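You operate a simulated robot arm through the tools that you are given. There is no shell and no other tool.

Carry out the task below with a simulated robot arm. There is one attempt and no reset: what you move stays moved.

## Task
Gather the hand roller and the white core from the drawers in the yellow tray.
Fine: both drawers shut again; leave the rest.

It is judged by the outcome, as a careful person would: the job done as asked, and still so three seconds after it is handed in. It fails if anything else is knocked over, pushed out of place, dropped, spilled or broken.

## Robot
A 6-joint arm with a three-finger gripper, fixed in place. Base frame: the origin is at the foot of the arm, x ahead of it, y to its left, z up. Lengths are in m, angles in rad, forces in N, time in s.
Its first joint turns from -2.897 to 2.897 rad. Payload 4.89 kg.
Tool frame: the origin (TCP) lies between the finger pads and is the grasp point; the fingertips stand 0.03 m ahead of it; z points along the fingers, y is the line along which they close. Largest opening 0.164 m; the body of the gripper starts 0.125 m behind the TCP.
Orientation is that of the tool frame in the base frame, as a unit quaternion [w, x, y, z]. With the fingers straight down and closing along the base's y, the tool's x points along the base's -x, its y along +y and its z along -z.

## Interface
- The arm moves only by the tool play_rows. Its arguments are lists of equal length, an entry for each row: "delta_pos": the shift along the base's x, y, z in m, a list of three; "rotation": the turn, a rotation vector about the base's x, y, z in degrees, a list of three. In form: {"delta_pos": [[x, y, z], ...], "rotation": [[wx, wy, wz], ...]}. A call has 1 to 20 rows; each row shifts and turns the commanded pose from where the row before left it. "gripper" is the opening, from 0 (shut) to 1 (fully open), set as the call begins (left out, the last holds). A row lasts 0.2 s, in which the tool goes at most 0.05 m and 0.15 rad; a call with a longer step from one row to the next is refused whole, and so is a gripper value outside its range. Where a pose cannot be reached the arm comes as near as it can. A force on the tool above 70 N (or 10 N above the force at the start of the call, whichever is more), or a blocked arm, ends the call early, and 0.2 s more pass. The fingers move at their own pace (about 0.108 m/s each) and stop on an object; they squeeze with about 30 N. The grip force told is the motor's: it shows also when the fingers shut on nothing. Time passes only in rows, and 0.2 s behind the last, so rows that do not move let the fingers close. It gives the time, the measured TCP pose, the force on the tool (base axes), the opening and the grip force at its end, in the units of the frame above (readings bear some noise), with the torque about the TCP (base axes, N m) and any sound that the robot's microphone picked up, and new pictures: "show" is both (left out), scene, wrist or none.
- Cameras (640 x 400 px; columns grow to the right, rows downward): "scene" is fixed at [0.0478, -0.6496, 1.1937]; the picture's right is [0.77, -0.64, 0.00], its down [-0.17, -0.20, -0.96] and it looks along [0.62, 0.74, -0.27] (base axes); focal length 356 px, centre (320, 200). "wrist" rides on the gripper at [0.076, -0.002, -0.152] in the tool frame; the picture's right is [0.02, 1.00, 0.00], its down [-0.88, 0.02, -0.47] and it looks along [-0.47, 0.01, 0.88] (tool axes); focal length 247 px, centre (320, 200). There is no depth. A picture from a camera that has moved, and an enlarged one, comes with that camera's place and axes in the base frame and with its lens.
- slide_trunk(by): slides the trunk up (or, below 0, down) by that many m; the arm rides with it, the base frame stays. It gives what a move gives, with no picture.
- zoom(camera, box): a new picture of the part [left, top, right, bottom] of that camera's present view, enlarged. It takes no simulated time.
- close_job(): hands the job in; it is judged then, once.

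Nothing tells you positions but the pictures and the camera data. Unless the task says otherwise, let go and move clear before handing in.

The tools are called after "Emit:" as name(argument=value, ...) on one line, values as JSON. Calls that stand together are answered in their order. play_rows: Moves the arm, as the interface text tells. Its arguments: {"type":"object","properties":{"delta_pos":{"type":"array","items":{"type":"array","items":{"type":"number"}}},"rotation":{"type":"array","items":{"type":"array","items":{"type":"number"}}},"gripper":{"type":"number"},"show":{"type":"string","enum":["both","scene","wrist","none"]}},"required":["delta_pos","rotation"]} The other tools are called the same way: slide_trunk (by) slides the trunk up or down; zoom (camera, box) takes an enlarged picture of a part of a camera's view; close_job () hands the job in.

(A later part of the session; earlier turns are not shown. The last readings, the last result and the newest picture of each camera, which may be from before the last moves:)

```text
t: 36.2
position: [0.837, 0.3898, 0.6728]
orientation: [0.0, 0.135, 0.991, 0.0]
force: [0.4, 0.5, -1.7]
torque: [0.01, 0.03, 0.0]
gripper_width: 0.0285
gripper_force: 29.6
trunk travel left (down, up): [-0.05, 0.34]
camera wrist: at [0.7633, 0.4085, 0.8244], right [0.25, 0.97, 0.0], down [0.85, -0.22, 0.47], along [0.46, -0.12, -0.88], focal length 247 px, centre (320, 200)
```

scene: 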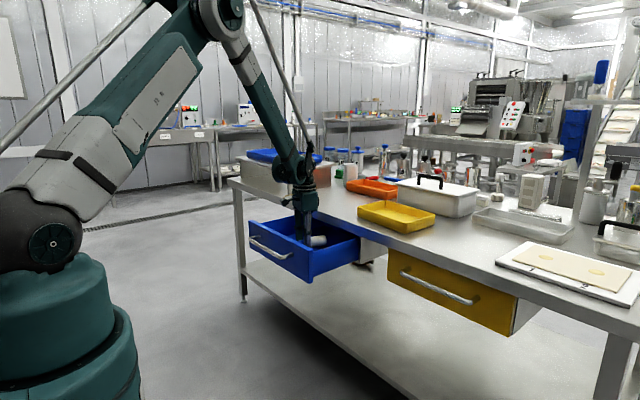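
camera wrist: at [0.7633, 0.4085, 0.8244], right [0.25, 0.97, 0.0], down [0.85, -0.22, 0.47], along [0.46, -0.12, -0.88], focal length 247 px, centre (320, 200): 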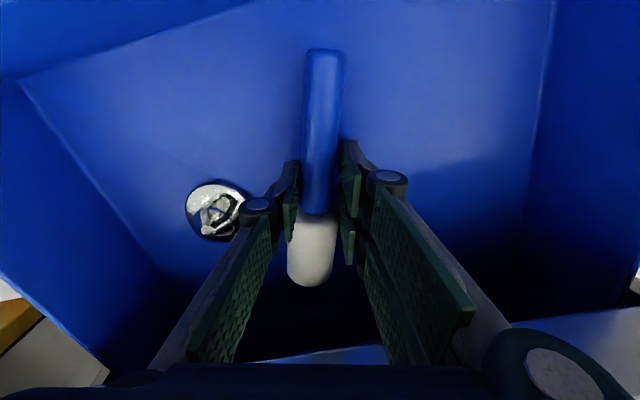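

The roller is lifting with the gripper. I'll ease it back from under the table edge at low height and check again.

Emit:
play_rows(delta_pos=[[-0.006, 0, 0.002], [-0.008, 0, 0.002], [-0.008, 0, 0.002], [-0.006, 0, 0.002], [0, 0, 0]], rotation=[[0, 0, 0], [0, 0, 0], [0, 0, 0], [0, 0, 0], [0, 0, 0]])

```text
t: 37.4
position: [0.81, 0.3892, 0.679]
orientation: [0.0, 0.134, 0.991, 0.0]
force: [-0.7, 0.5, -1.8]
torque: [0.07, 0.04, 0.0]
gripper_width: 0.0288
gripper_force: 29.8
trunk travel left (down, up): [-0.05, 0.34]
camera wrist: at [0.7354, 0.4086, 0.8324], right [0.25, 0.97, 0.0], down [0.85, -0.22, 0.47], along [0.46, -0.12, -0.88], focal length 247 px, centre (320, 200)
```

scene: 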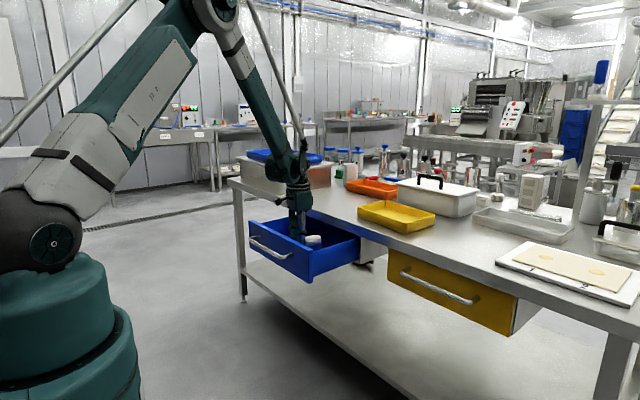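
wrist: 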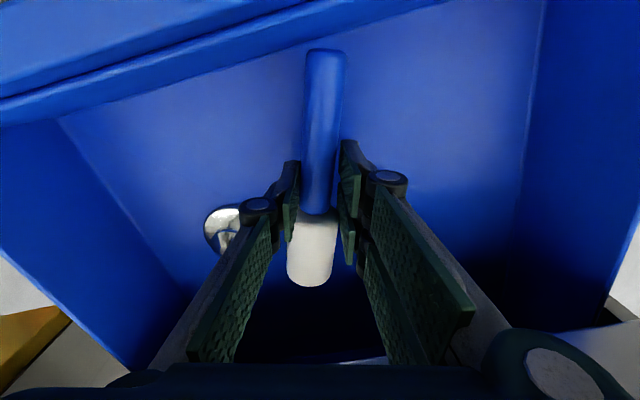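

It holds firmly. I'll yaw it further while shifting away from the metal piece, so its head clears the table edge, then lift.

Emit:
play_rows(delta_pos=[[-0.002, 0.008, 0.002], [-0.002, 0.008, 0.002], [-0.002, 0.008, 0.002], [-0.001, 0.008, 0.002], [-0.001, 0.008, 0.001], [0, 0, 0]], rotation=[[0, 0, -5], [0, 0, -5], [0, 0, -5], [0, 0, -5], [0, 0, -5], [0, 0, 0]])

```text
t: 38.8
position: [0.8022, 0.4293, 0.6892]
orientation: [0.0, 0.347, 0.938, 0.0]
force: [0.2, 0.7, -1.5]
torque: [0.0, 0.0, -0.03]
gripper_width: 0.0286
gripper_force: 30.1
trunk travel left (down, up): [-0.05, 0.34]
camera wrist: at [0.742, 0.4779, 0.8415], right [0.63, 0.77, 0.0], down [0.68, -0.56, 0.47], along [0.37, -0.3, -0.88], focal length 247 px, centre (320, 200)
```

scene: 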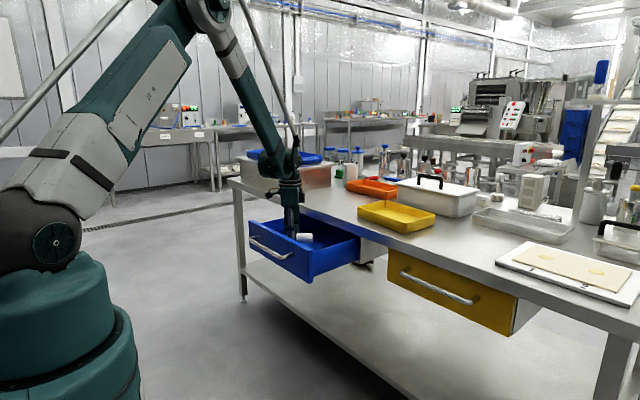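
wrist: 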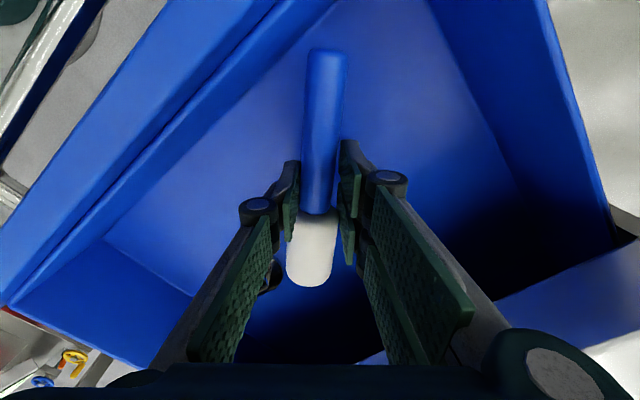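

The roller is clear and firmly held. Lifting straight up.

Emit:
play_rows(delta_pos=[[0, 0, 0.01], [0, 0, 0.015], [0, 0, 0.015], [0, 0, 0.02], [0, 0, 0.025], [0, 0, 0.03], [0, 0, 0.03], [-0.01, 0, 0.03], [-0.01, 0, 0.03], [-0.01, 0, 0.02], [0, 0, 0]], rotation=[[0, 0, 0], [0, 0, 0], [0, 0, 0], [0, 0, 0], [0, 0, 0], [0, 0, 0], [0, 0, 0], [0, 0, 0], [0, 0, 0], [0, 0, 0], [0, 0, 0]])

```text
t: 41.2
position: [0.7707, 0.429, 0.914]
orientation: [0.0, 0.346, 0.938, 0.0]
force: [-0.4, -0.4, -0.5]
torque: [0.02, 0.06, 0.0]
gripper_width: 0.0288
gripper_force: 29.5
trunk travel left (down, up): [-0.05, 0.34]
camera wrist: at [0.7117, 0.4783, 1.066], right [0.63, 0.77, 0.0], down [0.68, -0.56, 0.47], along [0.37, -0.3, -0.88], focal length 247 px, centre (320, 200)
```

scene: 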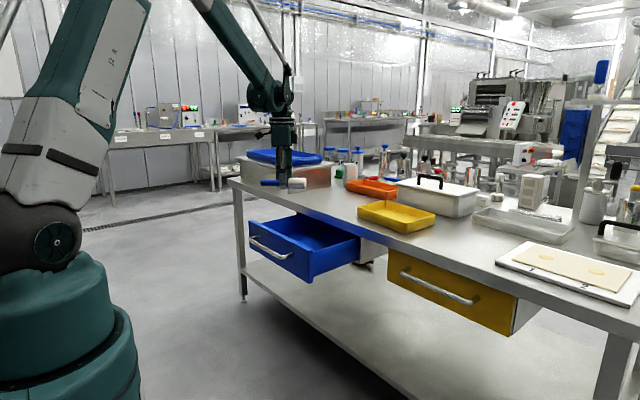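
wrist: 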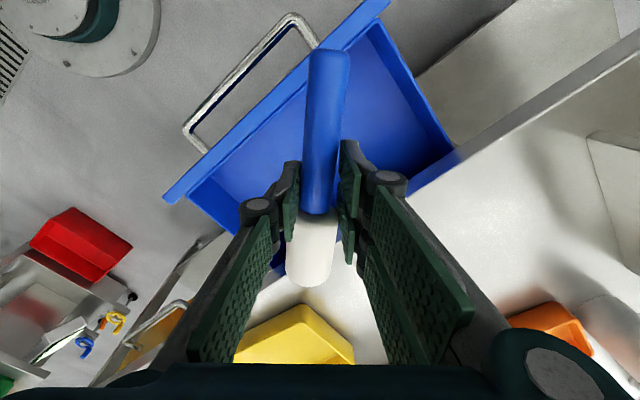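

The roller is out and secure. I'll turn it to lie along y and carry it over to the yellow tray, tilting the tool forward a little for reach.

Emit:
play_rows(delta_pos=[[0, -0.02, 0.005], [0.005, -0.03, 0.005], [0.01, -0.03, 0.005], [0.015, -0.03, 0.005], [0.015, -0.03, 0], [0.015, -0.03, 0], [0.02, -0.03, 0], [0.02, -0.03, 0], [0.02, -0.03, 0], [0.02, -0.025, 0], [0.02, -0.015, 0], [0.01, -0.002, 0], [0, 0, 0]], rotation=[[0, 0, -7], [0, 0, -7], [0, 0, -7], [0, 0, -7], [0, 0, -7], [0, 0, -7], [0, 0, -7.3], [0, -5, 0], [0, -5, 0], [0, -5, 0], [0, -5, 0], [0, -5, 0], [0, 0, 0]])

```text
t: 44.0
position: [0.9416, 0.1275, 0.9336]
orientation: [0.153, 0.689, 0.692, 0.153]
force: [0.4, 0.1, -1.1]
torque: [0.02, 0.03, -0.01]
gripper_width: 0.0287
gripper_force: 30.1
trunk travel left (down, up): [-0.05, 0.34]
camera wrist: at [0.8748, 0.2039, 1.0708], right [0.91, 0.02, 0.42], down [-0.18, -0.88, 0.44], along [0.38, -0.47, -0.79], focal length 247 px, centre (320, 200)
```

scene: 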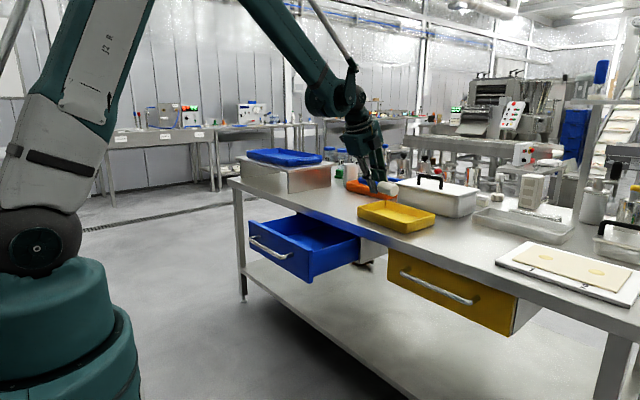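
wrist: 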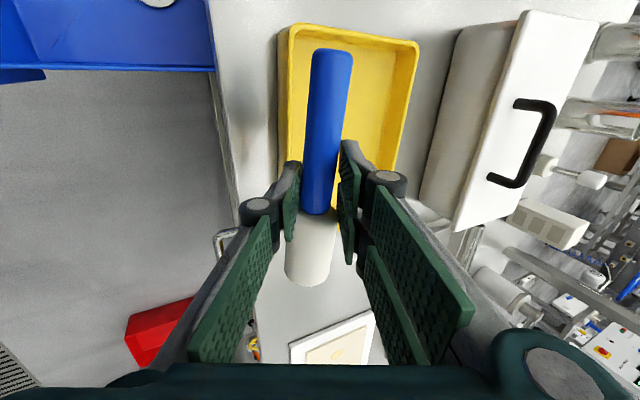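

The tray rim is confirmed at x 0.96–1.12, y 0.004–0.236. I'll move out over its far half and check that the arm reaches.

Emit:
play_rows(delta_pos=[[0.02, 0, 0], [0.03, 0, -0.01], [0.03, 0, -0.01], [0.02, 0, -0.01], [0.006, 0, -0.005], [0, 0, 0]], rotation=[[0, 0, 0], [0, 0, 0], [0, 0, 0], [0, 0, 0], [0, 0, 0], [0, 0, 0]])

```text
t: 45.4
position: [1.0477, 0.1274, 0.8974]
orientation: [0.154, 0.689, 0.691, 0.153]
force: [0.7, -0.3, -1.1]
torque: [0.07, 0.01, 0.01]
gripper_width: 0.0289
gripper_force: 30.1
trunk travel left (down, up): [-0.05, 0.34]
camera wrist: at [0.9812, 0.204, 1.0356], right [0.91, 0.02, 0.42], down [-0.18, -0.88, 0.44], along [0.38, -0.47, -0.79], focal length 247 px, centre (320, 200)
```

scene: 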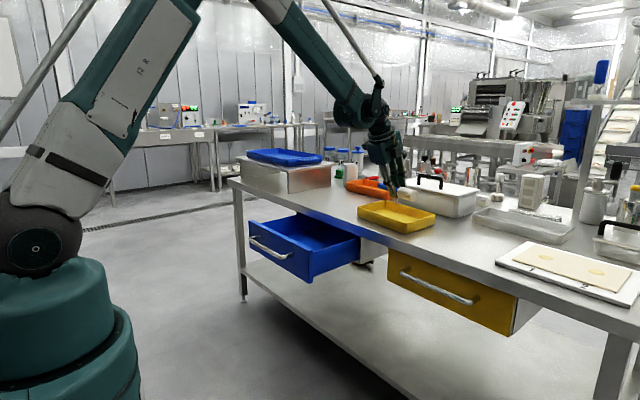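
wrist: 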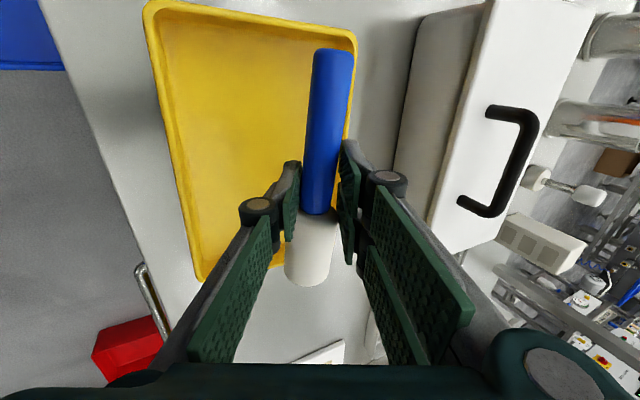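

Reach is fine and the roller spans y≈0.025–0.214, inside the tray. Lowering it.

Emit:
play_rows(delta_pos=[[0, 0, -0.02], [0, 0, -0.02], [0, 0, -0.015], [0, 0, -0.01], [0, 0, 0]], rotation=[[0, 0, 0], [0, 0, 0], [0, 0, 0], [0, 0, 0], [0, 0, 0]])

Emit:
zoom(camera="scene", box=[340, 170, 450, 240])

```text
t: 46.6
position: [1.0461, 0.1281, 0.832]
orientation: [0.154, 0.688, 0.692, 0.153]
force: [0.8, 0.1, -0.5]
torque: [0.01, 0.02, 0.0]
gripper_width: 0.0286
gripper_force: 30.0
trunk travel left (down, up): [-0.05, 0.34]
camera wrist: at [0.9809, 0.2038, 0.9707], right [0.91, 0.02, 0.42], down [-0.18, -0.88, 0.44], along [0.38, -0.47, -0.79], focal length 247 px, centre (320, 200)
```

scene: 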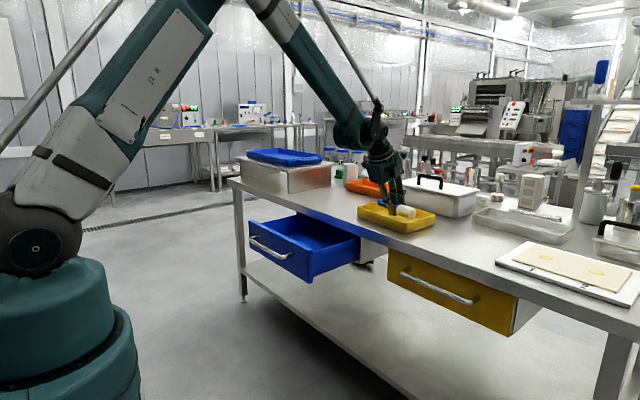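
wrist: 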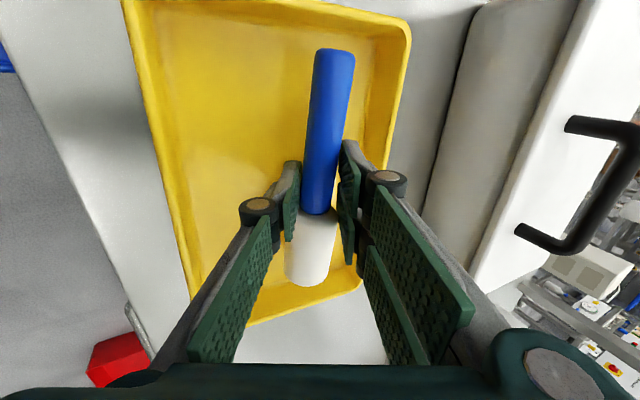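

```text
5.71 times, centred on (395, 205) of scene
camera zoom: at [0.0478, -0.6496, 1.1937], right [0.77, -0.64, 0.0], down [-0.17, -0.2, -0.96], along [0.62, 0.74, -0.27], focal length 2034 px, centre (-109, 171)
```

zoom: 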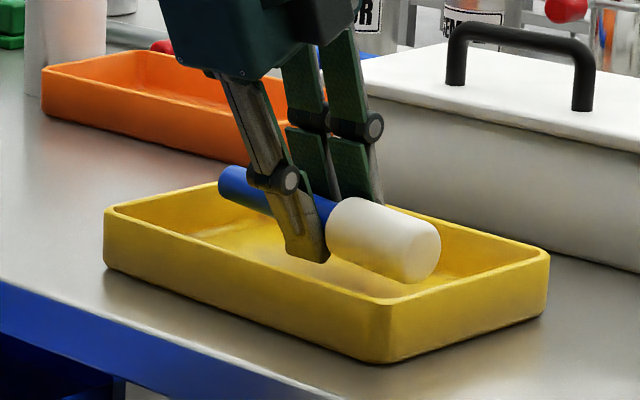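

It is inside the tray outline and just above the floor. I'll lower in small steps until nearly touching.

Emit:
play_rows(delta_pos=[[0, 0, -0.006], [0, 0, -0.006], [0, 0, 0]], rotation=[[0, 0, 0], [0, 0, 0], [0, 0, 0]], show="none")

Emit:
zoom(camera="scene", box=[340, 170, 450, 240])

```text
t: 47.4
position: [1.048, 0.1281, 0.8213]
orientation: [0.153, 0.689, 0.692, 0.152]
force: [-0.2, -0.4, -1.0]
torque: [-0.03, 0.0, 0.01]
gripper_width: 0.0283
gripper_force: 30.3
trunk travel left (down, up): [-0.05, 0.34]
```

```text
5.71 times, centred on (395, 205) of scene
camera zoom: at [0.0478, -0.6496, 1.1937], right [0.77, -0.64, 0.0], down [-0.17, -0.2, -0.96], along [0.62, 0.74, -0.27], focal length 2034 px, centre (-109, 171)
```

zoom: 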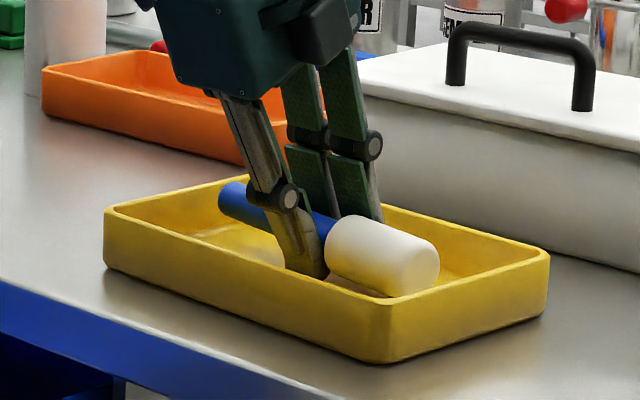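

Emit:
play_rows(delta_pos=[[0, 0, -0.003], [0, 0, 0]], rotation=[[0, 0, 0], [0, 0, 0]], show="none")

```text
t: 48.0
position: [1.0469, 0.1283, 0.8213]
orientation: [0.154, 0.688, 0.692, 0.153]
force: [0.8, 0.6, 24.5]
torque: [0.05, 0.19, -0.01]
gripper_width: 0.0285
gripper_force: 29.8
trunk travel left (down, up): [-0.05, 0.34]
```

The near fingertip touched the tray floor. I'll raise 5 mm, open slightly to set the roller down, then withdraw along the tool axis.

Emit:
play_rows(delta_pos=[[0, 0, 0.006], [0, 0, 0]], rotation=[[0, 0, 0], [0, 0, 0]], show="none")

Emit:
play_rows(delta_pos=[[0, 0, 0], [0, 0, 0], [0, 0, 0]], rotation=[[0, 0, 0], [0, 0, 0], [0, 0, 0]], gripper=0.27, show="wrist")

Emit:
zoom(camera="scene", box=[340, 170, 450, 240])

```text
t: 48.6
position: [1.0457, 0.1289, 0.8251]
orientation: [0.153, 0.69, 0.691, 0.152]
force: [-0.4, 0.1, -1.2]
torque: [0.01, 0.06, 0.0]
gripper_width: 0.0282
gripper_force: 29.7
trunk travel left (down, up): [-0.05, 0.34]
```

```text
t: 49.4
position: [1.0472, 0.1268, 0.8245]
orientation: [0.153, 0.689, 0.692, 0.152]
force: [0.1, 0.4, 0.4]
torque: [-0.05, 0.03, 0.0]
gripper_width: 0.0442
gripper_force: 0.1
trunk travel left (down, up): [-0.05, 0.34]
camera wrist: at [0.9812, 0.2038, 0.9624], right [0.91, 0.02, 0.42], down [-0.18, -0.88, 0.44], along [0.38, -0.47, -0.79], focal length 247 px, centre (320, 200)
```

wrist: 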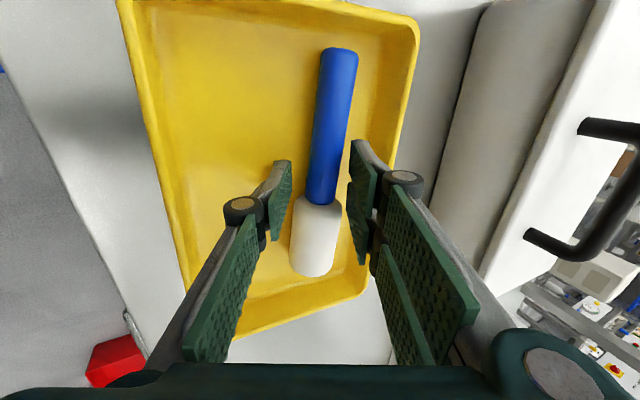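

```text
5.71 times, centred on (395, 205) of scene
camera zoom: at [0.0478, -0.6496, 1.1937], right [0.77, -0.64, 0.0], down [-0.17, -0.2, -0.96], along [0.62, 0.74, -0.27], focal length 2034 px, centre (-109, 171)
```

zoom: 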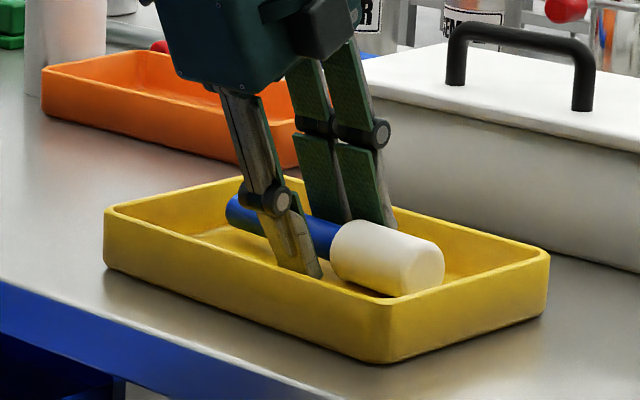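

The roller rests in the tray. Withdrawing along the tool axis.

Emit:
play_rows(delta_pos=[[-0.0063, 0, 0.0136], [-0.0084, 0, 0.0181], [-0.0126, 0, 0.0272], [-0.0126, 0, 0.0272], [-0.0126, 0, 0.0272], [0, 0, 0.01], [0, 0, 0]], rotation=[[0, 0, 0], [0, 0, 0], [0, 0, 0], [0, 0, 0], [0, 0, 0], [0, 0, 0], [0, 0, 0]])

Emit:
zoom(camera="scene", box=[340, 170, 450, 240])

```text
t: 51.0
position: [0.9941, 0.1282, 0.9486]
orientation: [0.154, 0.689, 0.691, 0.153]
force: [-0.8, -0.2, -0.2]
torque: [-0.02, -0.02, 0.02]
gripper_width: 0.044
gripper_force: 0.1
trunk travel left (down, up): [-0.05, 0.34]
camera wrist: at [0.9282, 0.2038, 1.0853], right [0.91, 0.02, 0.42], down [-0.18, -0.88, 0.44], along [0.38, -0.47, -0.79], focal length 247 px, centre (320, 200)
```

scene: 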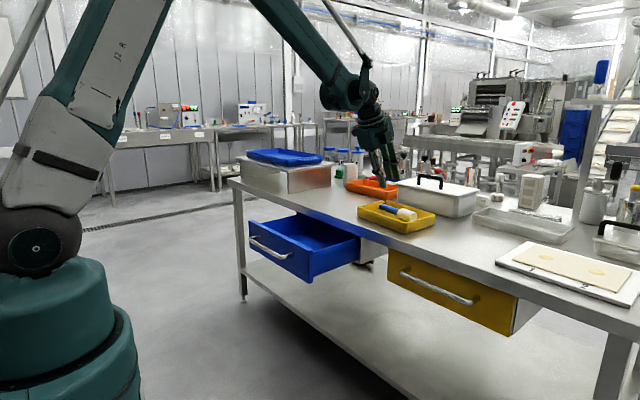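
wrist: 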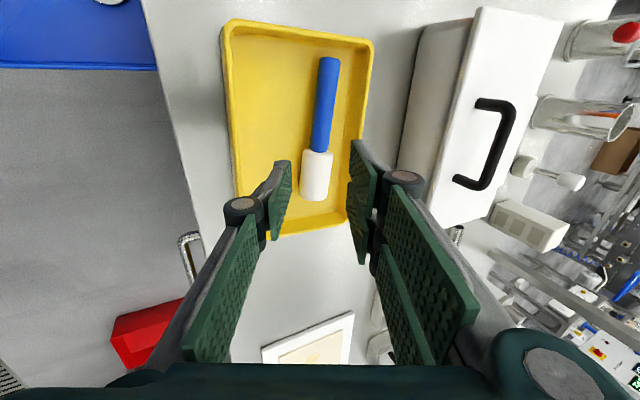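

```text
5.71 times, centred on (395, 205) of scene
camera zoom: at [0.0478, -0.6496, 1.1937], right [0.77, -0.64, 0.0], down [-0.17, -0.2, -0.96], along [0.62, 0.74, -0.27], focal length 2034 px, centre (-109, 171)
```

zoom: 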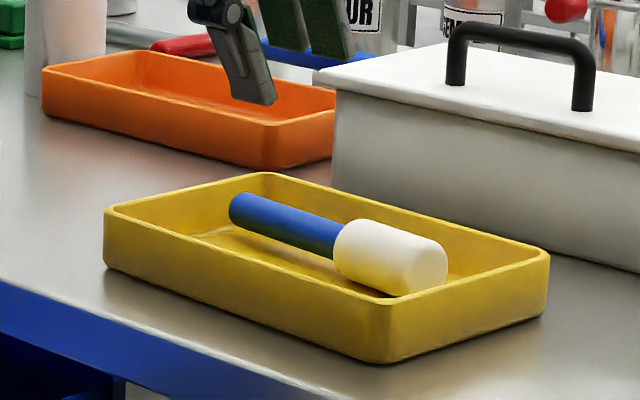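

The roller is in the tray. Next is the yellow drawer, so I'll move back and across to above its handle, adjusting the tilt to 35°.

Emit:
play_rows(delta_pos=[[-0.03, 0, 0.01], [-0.04, -0.01, 0], [-0.03, -0.036, 0], [-0.03, -0.036, 0], [-0.03, -0.036, 0], [-0.03, -0.036, 0], [-0.03, -0.036, 0], [-0.02, -0.036, 0], [-0.01, -0.036, 0], [0, -0.026, -0.02], [0, 0, 0]], rotation=[[0, 0, 0], [0, 0, 0], [0, 0, 0], [0, 0, 0], [0, 0, 0], [0, 0, 0], [0, 0, 0], [0, -5, 0], [0, -5, 0], [0, 0, 0], [0, 0, 0]], gripper=0.244)

```text
t: 53.4
position: [0.744, -0.1601, 0.9378]
orientation: [0.212, 0.674, 0.675, 0.213]
force: [-0.4, 0.3, 0.4]
torque: [-0.08, -0.03, -0.04]
gripper_width: 0.0402
gripper_force: 0.1
trunk travel left (down, up): [-0.05, 0.34]
camera wrist: at [0.6552, -0.0832, 1.062], right [0.82, 0.02, 0.57], down [-0.25, -0.88, 0.4], along [0.52, -0.47, -0.71], focal length 247 px, centre (320, 200)
```

scene: 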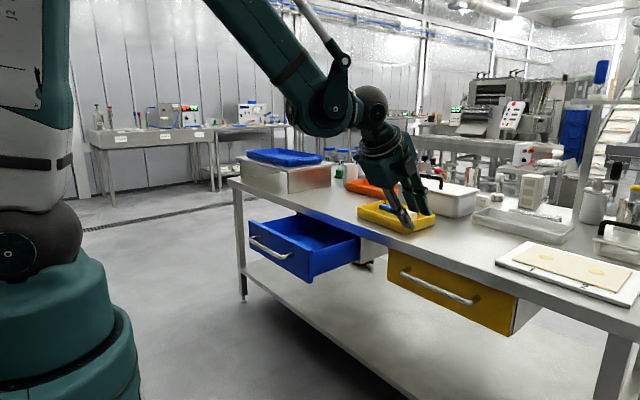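
wrist: 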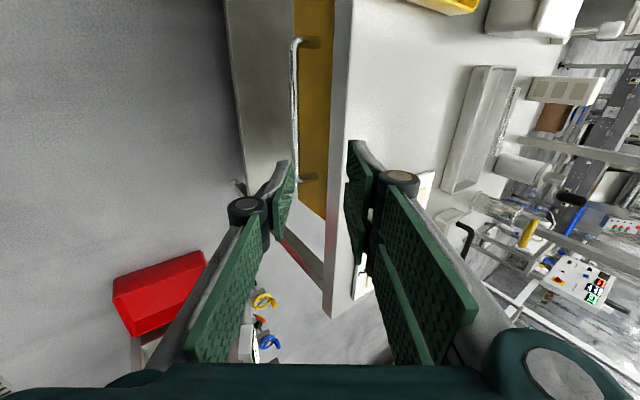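

The yellow bar shows the same geometry as the blue one (x≈0.869, centre y≈−0.161). I'll repeat the same approach.

Emit:
play_rows(delta_pos=[[0.017, 0, -0.04], [0.018, 0, -0.043], [0.018, 0, -0.043], [0.018, 0, -0.043], [0.012, 0, -0.02], [0, 0, 0]], rotation=[[0, 0, 0], [0, 0, 0], [0, 0, 0], [0, 0, 0], [0, 0, 0], [0, 0, 0]], show="wrist")

```text
t: 54.8
position: [0.8275, -0.1595, 0.75]
orientation: [0.213, 0.674, 0.675, 0.212]
force: [0.2, 0.3, 0.0]
torque: [0.0, 0.0, 0.0]
gripper_width: 0.0399
gripper_force: 0.1
trunk travel left (down, up): [-0.05, 0.34]
camera wrist: at [0.7386, -0.0833, 0.8737], right [0.82, 0.02, 0.57], down [-0.25, -0.88, 0.4], along [0.51, -0.47, -0.72], focal length 247 px, centre (320, 200)
```

wrist: 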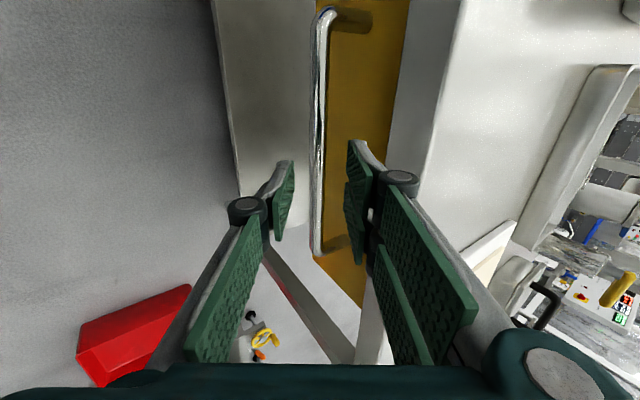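

Emit:
play_rows(delta_pos=[[0.011, 0, -0.0172], [0.012, 0, -0.0182], [0.011, 0, -0.0182], [0, 0, 0]], rotation=[[0, 0, 0], [0, 0, 0], [0, 0, 0], [0, 0, 0]], show="wrist")

Emit:
play_rows(delta_pos=[[0, 0, 0], [0, 0, 0], [0, 0, 0]], rotation=[[0, 0, 0], [0, 0, 0], [0, 0, 0]], gripper=0, show="none")

```text
t: 55.8
position: [0.8621, -0.1608, 0.6957]
orientation: [0.212, 0.673, 0.676, 0.212]
force: [0.4, -0.8, -0.3]
torque: [-0.02, -0.04, -0.01]
gripper_width: 0.0398
gripper_force: 0.0
trunk travel left (down, up): [-0.05, 0.34]
camera wrist: at [0.7726, -0.0842, 0.8196], right [0.82, 0.02, 0.57], down [-0.25, -0.88, 0.4], along [0.51, -0.47, -0.71], focal length 247 px, centre (320, 200)
```

wrist: 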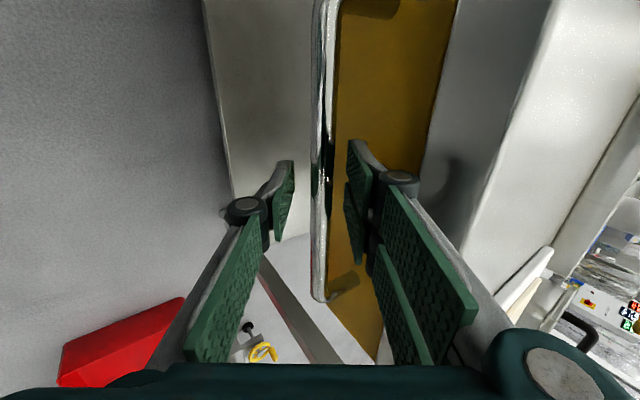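

```text
t: 56.6
position: [0.8602, -0.1599, 0.6965]
orientation: [0.213, 0.673, 0.675, 0.212]
force: [3.7, 0.9, 7.2]
torque: [0.33, -0.05, -0.38]
gripper_width: 0.0145
gripper_force: 44.6
trunk travel left (down, up): [-0.05, 0.34]
```

The yellow handle is gripped. Pulling slowly.

Emit:
play_rows(delta_pos=[[-0.005, 0, 0], [-0.01, 0, 0], [-0.012, 0, 0], [-0.012, 0, 0], [-0.012, 0, 0], [-0.012, 0, 0], [-0.012, 0, 0], [-0.012, 0, 0], [-0.012, 0, 0], [-0.012, 0, 0], [-0.012, 0, 0], [-0.012, 0, 0], [-0.012, 0, 0], [-0.012, 0, 0], [-0.012, 0, 0], [-0.012, 0, 0], [-0.012, 0, 0], [-0.012, 0, 0], [-0.006, 0, 0], [0, 0, 0]], rotation=[[0, 0, 0], [0, 0, 0], [0, 0, 0], [0, 0, 0], [0, 0, 0], [0, 0, 0], [0, 0, 0], [0, 0, 0], [0, 0, 0], [0, 0, 0], [0, 0, 0], [0, 0, 0], [0, 0, 0], [0, 0, 0], [0, 0, 0], [0, 0, 0], [0, 0, 0], [0, 0, 0], [0, 0, 0], [0, 0, 0]])

```text
t: 60.8
position: [0.6802, -0.1689, 0.7473]
orientation: [0.213, 0.673, 0.676, 0.212]
force: [-0.8, 0.3, 0.4]
torque: [0.02, 0.02, 0.01]
gripper_width: 0.0
gripper_force: 45.3
out of reach, approached as far as the arm can: row 10, 11, 12, 13, 14, 15, 16, 17, 18
trunk travel left (down, up): [-0.05, 0.34]
camera wrist: at [0.5917, -0.0938, 0.8709], right [0.82, 0.02, 0.57], down [-0.25, -0.88, 0.4], along [0.51, -0.47, -0.72], focal length 247 px, centre (320, 200)
```

scene: 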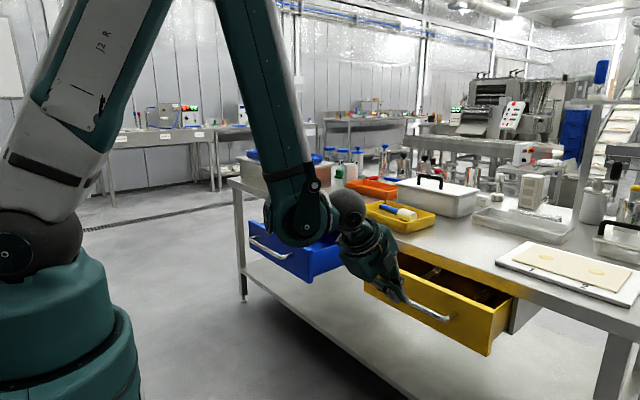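
wrist: 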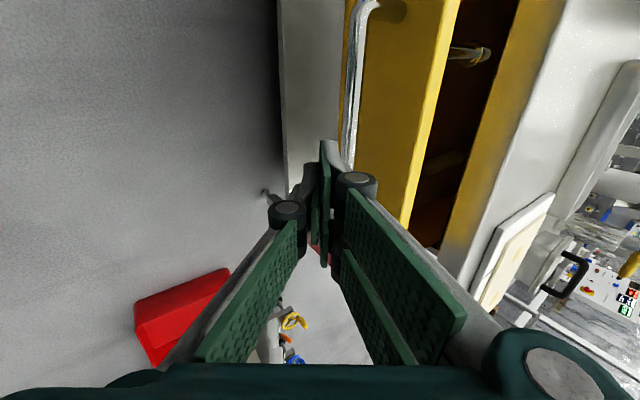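

The arm ran out of room folding inward and the grip slipped off upward, leaving the drawer partly open. I'll raise, straighten the tool to upright and look.

Emit:
play_rows(delta_pos=[[0, 0, 0.03], [0, 0, 0.04], [0, 0, 0.04], [0, 0, 0.04], [0, 0.005, 0.03], [0, 0, 0], [0, 0, 0], [0, 0, 0], [0, 0, 0], [0, 0, 0], [0, 0, 0]], rotation=[[0, 0, 0], [0, 0, 0], [0, 0, 0], [0, 0, 0], [0, 0, 0], [0, 7, 0], [0, 7, 0], [0, 7, 0], [0, 7, 0], [0, 7, 0], [0, 0, 0]], gripper=0.5)

```text
t: 63.2
position: [0.6789, -0.1644, 0.9238]
orientation: [0.0, 0.706, 0.709, -0.001]
force: [-1.3, 0.4, 0.5]
torque: [-0.02, -0.06, 0.01]
gripper_width: 0.082
gripper_force: 0.1
trunk travel left (down, up): [-0.05, 0.34]
camera wrist: at [0.6773, -0.0885, 1.0769], right [1.0, 0.02, 0.0], down [0.02, -0.88, 0.47], along [0.01, -0.47, -0.88], focal length 247 px, centre (320, 200)
```

scene: 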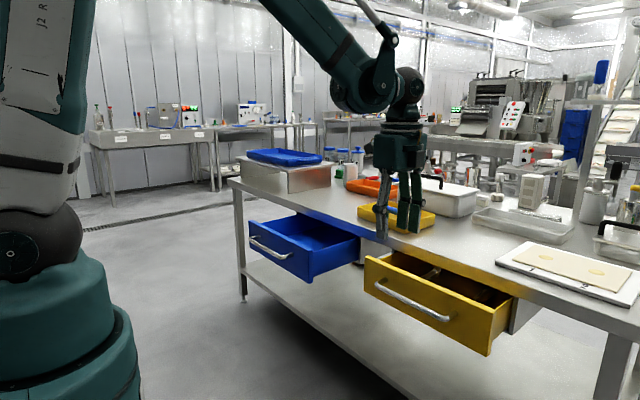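
wrist: 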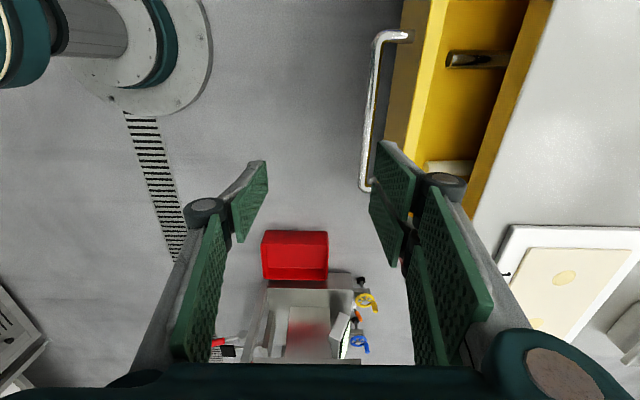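

The yellow drawer is open about 10 cm, its bar now at x≈0.766. I'll re-grip it with the tool vertical to pull further.

Emit:
play_rows(delta_pos=[[0.02, 0, -0.03], [0.03, 0.001, -0.035], [0.03, 0.001, -0.035], [0.007, 0.001, -0.035], [0, 0, -0.015], [0, 0, 0]], rotation=[[0, 0, 0], [0, 0, 0], [0, 0, 0], [0, 0, 0], [0, 0, 0], [0, 0, 0]], gripper=0.28)

```text
t: 64.6
position: [0.7667, -0.1608, 0.7739]
orientation: [0.0, 0.706, 0.708, 0.0]
force: [-0.6, -0.7, 0.4]
torque: [-0.01, 0.03, -0.03]
gripper_width: 0.0457
gripper_force: 0.0
trunk travel left (down, up): [-0.05, 0.34]
camera wrist: at [0.7646, -0.0856, 0.9272], right [1.0, 0.02, 0.0], down [0.02, -0.88, 0.47], along [0.01, -0.47, -0.88], focal length 247 px, centre (320, 200)
```

scene: 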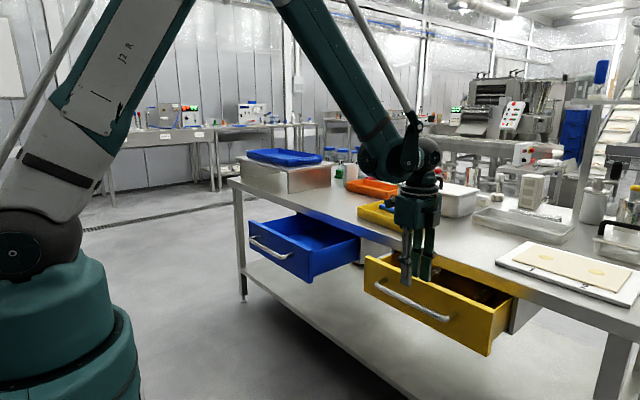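
wrist: 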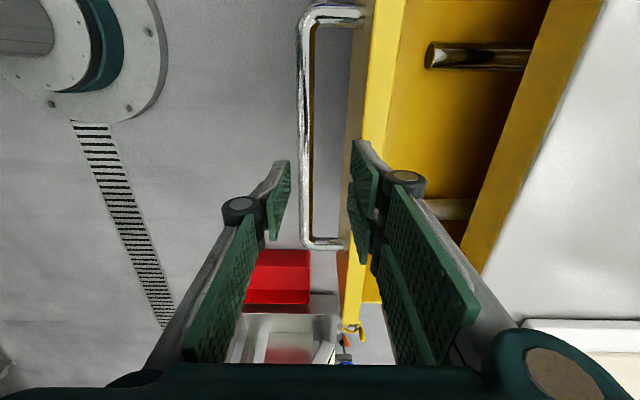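

Emit:
play_rows(delta_pos=[[-0.014, 0, 0], [0, 0, -0.02], [0, 0, -0.025], [0, 0, -0.02], [0, 0, -0.016], [0, 0, 0]], rotation=[[0, 0, 0], [0, 0, 0], [0, 0, 0], [0, 0, 0], [0, 0, 0], [0, 0, 0]], show="wrist")

```text
t: 66.0
position: [0.7527, -0.1598, 0.6936]
orientation: [0.0, 0.706, 0.708, 0.0]
force: [-0.2, 0.0, 0.1]
torque: [0.0, -0.07, 0.03]
gripper_width: 0.046
gripper_force: 0.1
trunk travel left (down, up): [-0.05, 0.34]
camera wrist: at [0.7504, -0.0854, 0.8457], right [1.0, 0.02, 0.0], down [0.02, -0.88, 0.47], along [0.01, -0.47, -0.88], focal length 247 px, centre (320, 200)
```

wrist: 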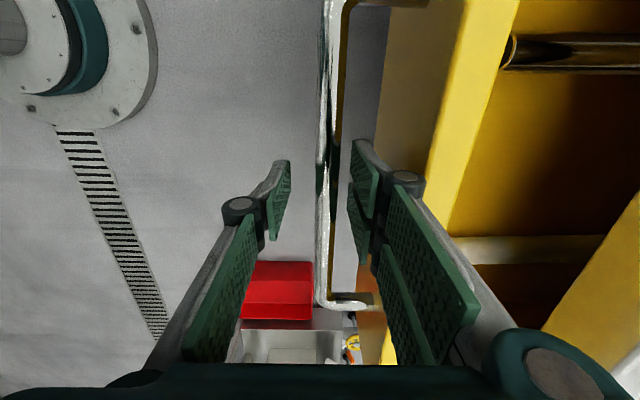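

The bar is between the vertical fingers. I'll close and pull to x≈0.63.

Emit:
play_rows(delta_pos=[[0, 0, 0], [0, 0, 0], [0, 0, 0], [-0.006, 0, 0], [-0.012, 0, 0], [-0.012, 0, 0], [-0.012, 0, 0], [-0.012, 0, 0], [-0.012, 0, 0], [-0.012, 0, 0], [-0.012, 0, 0], [-0.012, 0, 0], [-0.008, 0, 0], [-0.004, 0, 0], [0, 0, 0]], rotation=[[0, 0, 0], [0, 0, 0], [0, 0, 0], [0, 0, 0], [0, 0, 0], [0, 0, 0], [0, 0, 0], [0, 0, 0], [0, 0, 0], [0, 0, 0], [0, 0, 0], [0, 0, 0], [0, 0, 0], [0, 0, 0], [0, 0, 0]], gripper=0)

```text
t: 69.2
position: [0.6386, -0.1621, 0.6925]
orientation: [-0.001, 0.706, 0.708, 0.0]
force: [-2.0, 12.0, -38.4]
torque: [-0.08, 0.0, -0.44]
gripper_width: 0.0141
gripper_force: 45.1
trunk travel left (down, up): [-0.05, 0.34]
camera wrist: at [0.6365, -0.0855, 0.8456], right [1.0, 0.02, 0.0], down [0.02, -0.88, 0.47], along [0.01, -0.47, -0.88], focal length 247 px, centre (320, 200)
```

scene: 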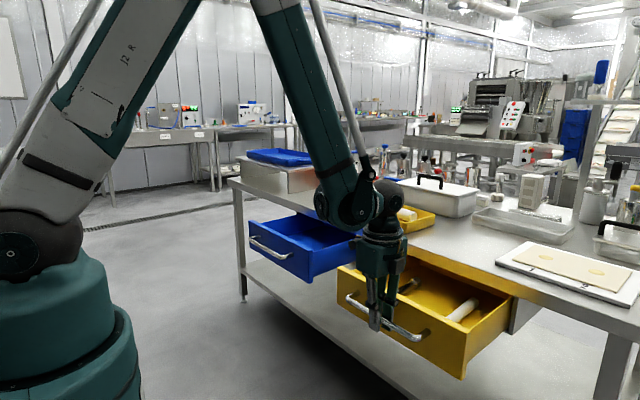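
wrist: 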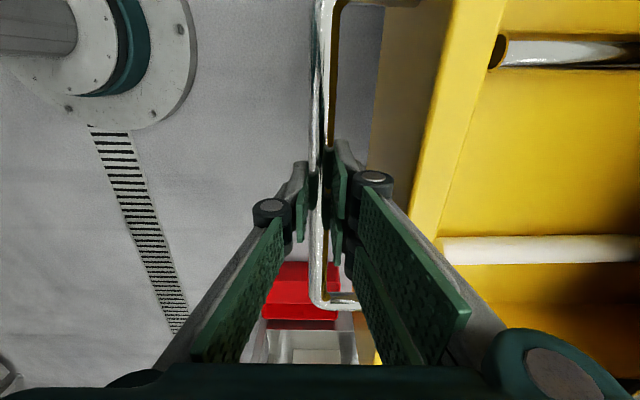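

The yellow drawer is open and I see a long white core beside a metal tube. I'll release the bar and rise for a view.

Emit:
play_rows(delta_pos=[[0, 0, 0], [0, 0, 0], [0, 0, 0.02], [0, 0, 0.035], [0, 0, 0.04], [0, 0, 0.04], [0, 0, 0.04], [0, 0, 0.04], [0, 0, 0]], rotation=[[0, 0, 0], [0, 0, 0], [0, 0, 0], [0, 0, 0], [0, 0, 0], [0, 0, 0], [0, 0, 0], [0, 0, 0], [0, 0, 0]], gripper=0.28)

Emit:
zoom(camera="scene", box=[330, 240, 530, 390])

```text
t: 71.2
position: [0.6369, -0.1621, 0.9106]
orientation: [0.0, 0.706, 0.708, 0.0]
force: [1.3, -0.2, -0.2]
torque: [0.0, 0.01, -0.03]
gripper_width: 0.0459
gripper_force: 0.1
trunk travel left (down, up): [-0.05, 0.34]
camera wrist: at [0.6355, -0.0856, 1.0626], right [1.0, 0.02, 0.0], down [0.02, -0.88, 0.47], along [0.01, -0.47, -0.88], focal length 247 px, centre (320, 200)
```

scene: 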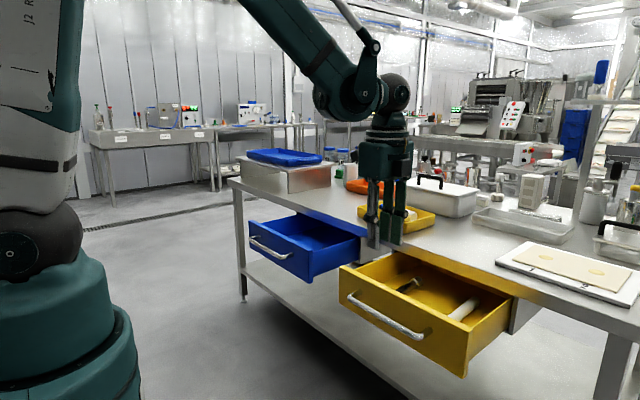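
wrist: 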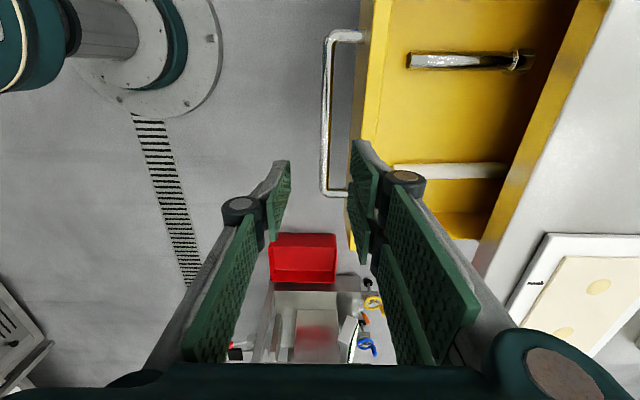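

```text
2.67 times, centred on (430, 315) of scene
camera zoom: at [0.0478, -0.6496, 1.1937], right [0.77, -0.64, 0.0], down [-0.17, -0.2, -0.96], along [0.62, 0.74, -0.27], focal length 949 px, centre (27, -107)
```

zoom: 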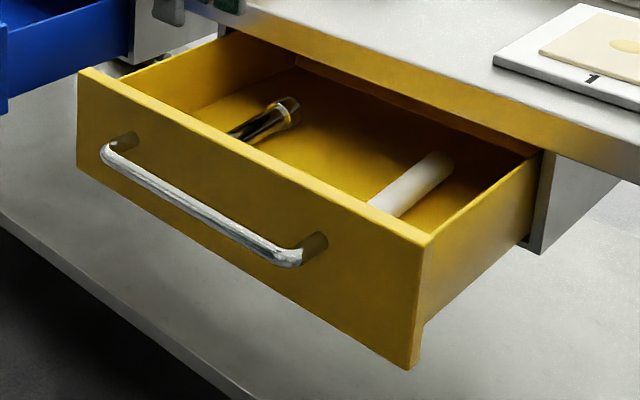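

The white core lies along x near y≈−0.24. I'll turn the tool back to the default yaw to see it fully.

Emit:
play_rows(delta_pos=[[0.005, -0.003, 0], [0.005, -0.003, 0], [0.005, -0.003, 0], [0.005, -0.003, 0], [0.005, -0.003, 0], [0.005, -0.003, 0], [0.005, -0.003, 0], [0.005, -0.003, 0], [0.005, -0.003, 0], [0.005, -0.003, 0], [0.005, -0.003, 0], [0, 0, 0]], rotation=[[0, 0, 8.2], [0, 0, 8.2], [0, 0, 8.2], [0, 0, 8.2], [0, 0, 8.2], [0, 0, 8.2], [0, 0, 8.2], [0, 0, 8.2], [0, 0, 8.2], [0, 0, 8.2], [0, 0, 8], [0, 0, 0]], gripper=0.6)

Emit:
zoom(camera="wrist", box=[200, 80, 440, 280])

```text
t: 73.8
position: [0.6935, -0.1958, 0.9083]
orientation: [0.0, -0.002, 1.0, -0.001]
force: [0.3, 1.3, 0.2]
torque: [-0.03, -0.01, 0.01]
gripper_width: 0.0982
gripper_force: 0.1
trunk travel left (down, up): [-0.05, 0.34]
camera wrist: at [0.617, -0.1968, 1.0612], right [-0.03, 1.0, 0.0], down [0.88, 0.02, 0.47], along [0.47, 0.01, -0.88], focal length 247 px, centre (320, 200)
```

scene: 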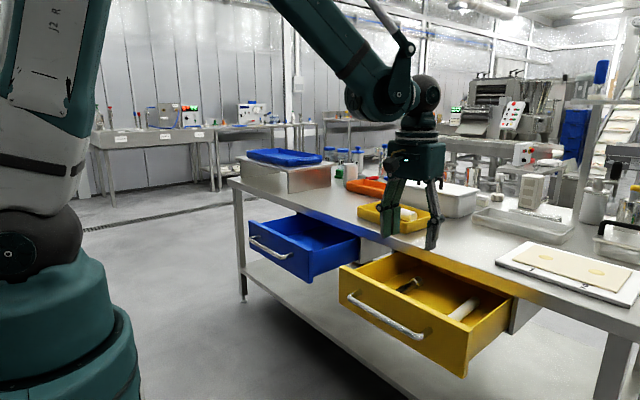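
wrist: 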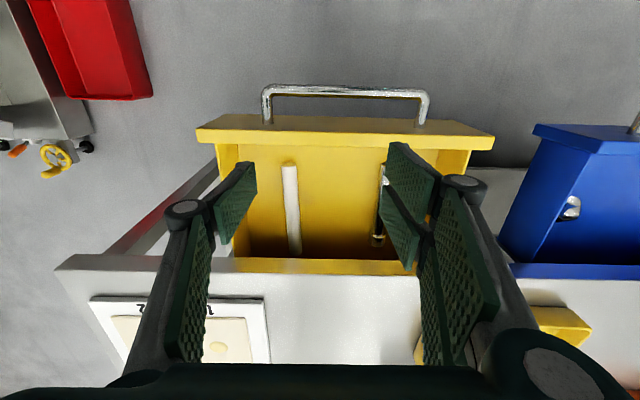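

```text
2.00 times, centred on (320, 180) of wrist
camera zoom: at [0.617, -0.1968, 1.0612], right [-0.03, 1.0, 0.0], down [0.88, 0.02, 0.47], along [0.47, 0.01, -0.88], focal length 494 px, centre (320, 240)
```

zoom: 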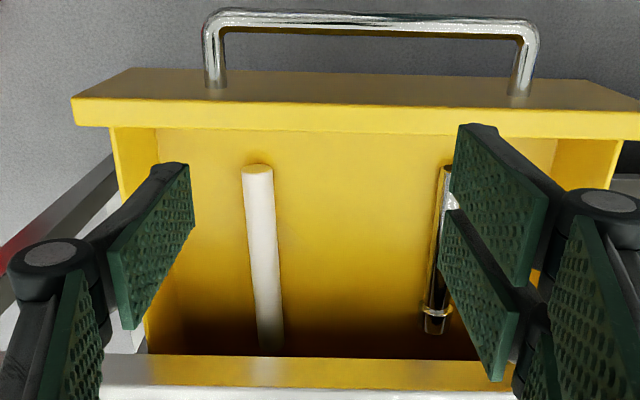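

The white core is about 0.20 m long, from (0.768, −0.249) to (0.969, −0.243). I'll straddle it near its middle at x≈0.862 and lower.

Emit:
play_rows(delta_pos=[[0.03, -0.01, -0.01], [0.035, -0.015, -0.025], [0.035, -0.015, -0.03], [0.035, -0.01, -0.03], [0.033, 0, -0.03], [0, 0, -0.035], [0, 0, -0.025], [0, 0, 0]], rotation=[[0, 0, 1.7], [0, 0, 0], [0, 0, 0], [0, 0, 0], [0, 0, 0], [0, 0, 0], [0, 0, 0], [0, 0, 0]], gripper=0.366)

```text
t: 75.6
position: [0.861, -0.2447, 0.7246]
orientation: [0.0, -0.017, 1.0, 0.001]
force: [-0.3, 0.4, -0.2]
torque: [0.0, 0.0, 0.01]
gripper_width: 0.0603
gripper_force: 0.1
trunk travel left (down, up): [-0.05, 0.34]
camera wrist: at [0.7845, -0.2496, 0.8766], right [-0.05, 1.0, 0.0], down [0.88, 0.05, 0.47], along [0.47, 0.03, -0.88], focal length 247 px, centre (320, 200)
```

scene: 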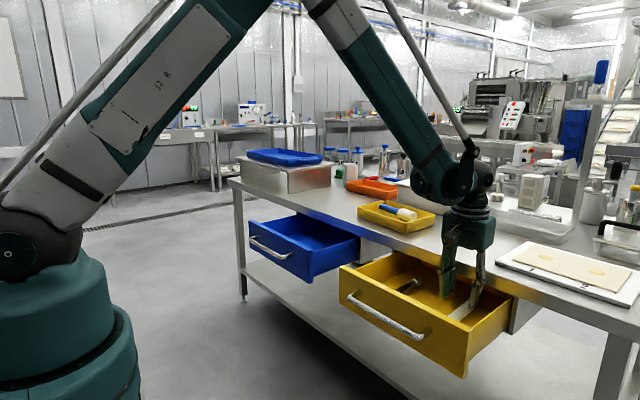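
wrist: 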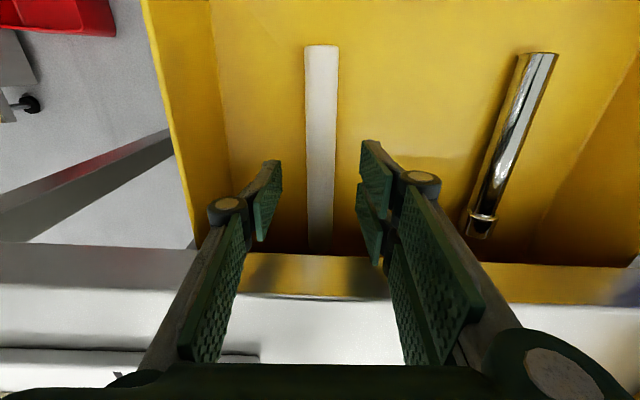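

Well centred. Lowering to just above the drawer floor, then closing.

Emit:
play_rows(delta_pos=[[0, 0, -0.015], [0, 0, -0.015], [0, 0, -0.015], [0, 0, -0.01], [0, 0, -0.0055], [0, 0, 0]], rotation=[[0, 0, 0], [0, 0, 0], [0, 0, 0], [0, 0, 0], [0, 0, 0], [0, 0, 0]], show="wrist")

```text
t: 77.0
position: [0.8617, -0.2457, 0.6629]
orientation: [0.0, -0.017, 1.0, 0.0]
force: [0.4, -0.3, 0.8]
torque: [-0.04, -0.01, -0.02]
gripper_width: 0.06
gripper_force: 0.0
trunk travel left (down, up): [-0.05, 0.34]
camera wrist: at [0.7847, -0.2489, 0.8153], right [-0.05, 1.0, 0.0], down [0.88, 0.05, 0.47], along [0.47, 0.03, -0.88], focal length 247 px, centre (320, 200)
```

wrist: 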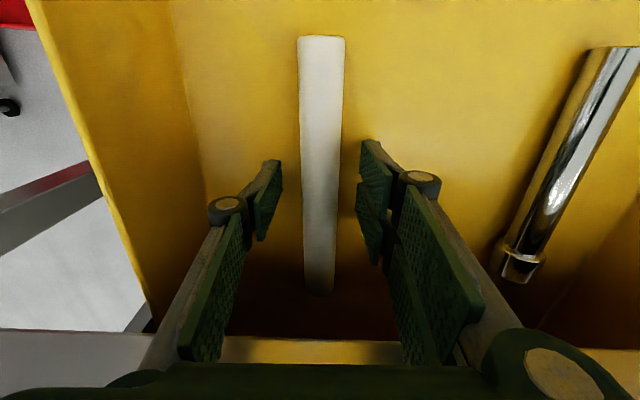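

Emit:
play_rows(delta_pos=[[0, 0, 0], [0, 0, 0], [0, 0, 0], [0, 0, 0]], rotation=[[0, 0, 0], [0, 0, 0], [0, 0, 0], [0, 0, 0]], gripper=0, show="wrist")

Emit:
play_rows(delta_pos=[[0, 0, 0.005], [0, 0, 0.007], [0, 0, 0]], rotation=[[0, 0, 0], [0, 0, 0], [0, 0, 0]], show="wrist")

```text
t: 78.0
position: [0.8605, -0.2442, 0.6635]
orientation: [0.0, -0.017, 1.0, 0.0]
force: [0.3, -0.4, 0.1]
torque: [0.02, 0.02, 0.0]
gripper_width: 0.0264
gripper_force: 30.0
trunk travel left (down, up): [-0.05, 0.34]
camera wrist: at [0.7848, -0.249, 0.8154], right [-0.05, 1.0, 0.0], down [0.88, 0.05, 0.47], along [0.47, 0.03, -0.88], focal length 247 px, centre (320, 200)
```

wrist: 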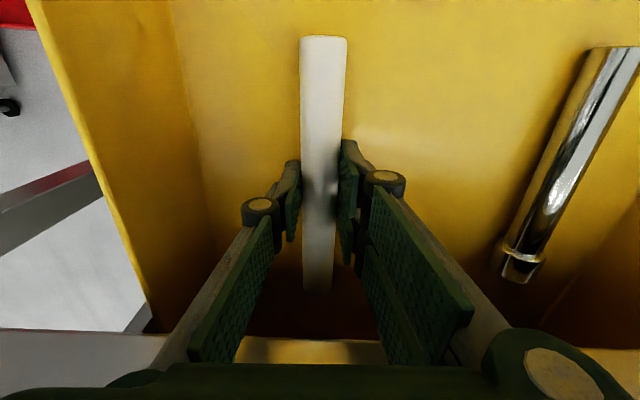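

```text
t: 78.8
position: [0.862, -0.2443, 0.6739]
orientation: [0.0, -0.016, 1.0, -0.001]
force: [1.0, -0.3, -1.3]
torque: [-0.02, 0.01, -0.02]
gripper_width: 0.0263
gripper_force: 29.5
trunk travel left (down, up): [-0.05, 0.34]
camera wrist: at [0.7852, -0.2491, 0.8275], right [-0.05, 1.0, 0.0], down [0.88, 0.05, 0.47], along [0.47, 0.03, -0.88], focal length 247 px, centre (320, 200)
```

wrist: 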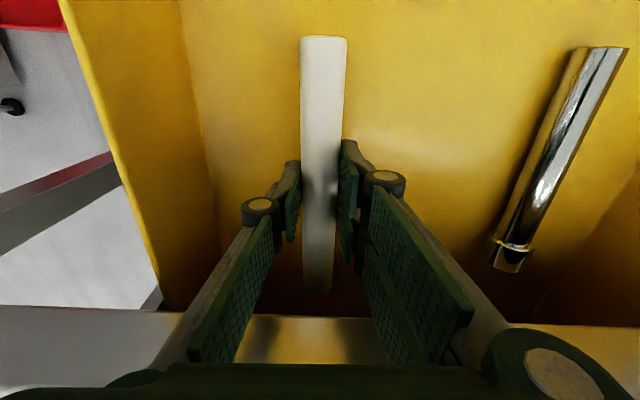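

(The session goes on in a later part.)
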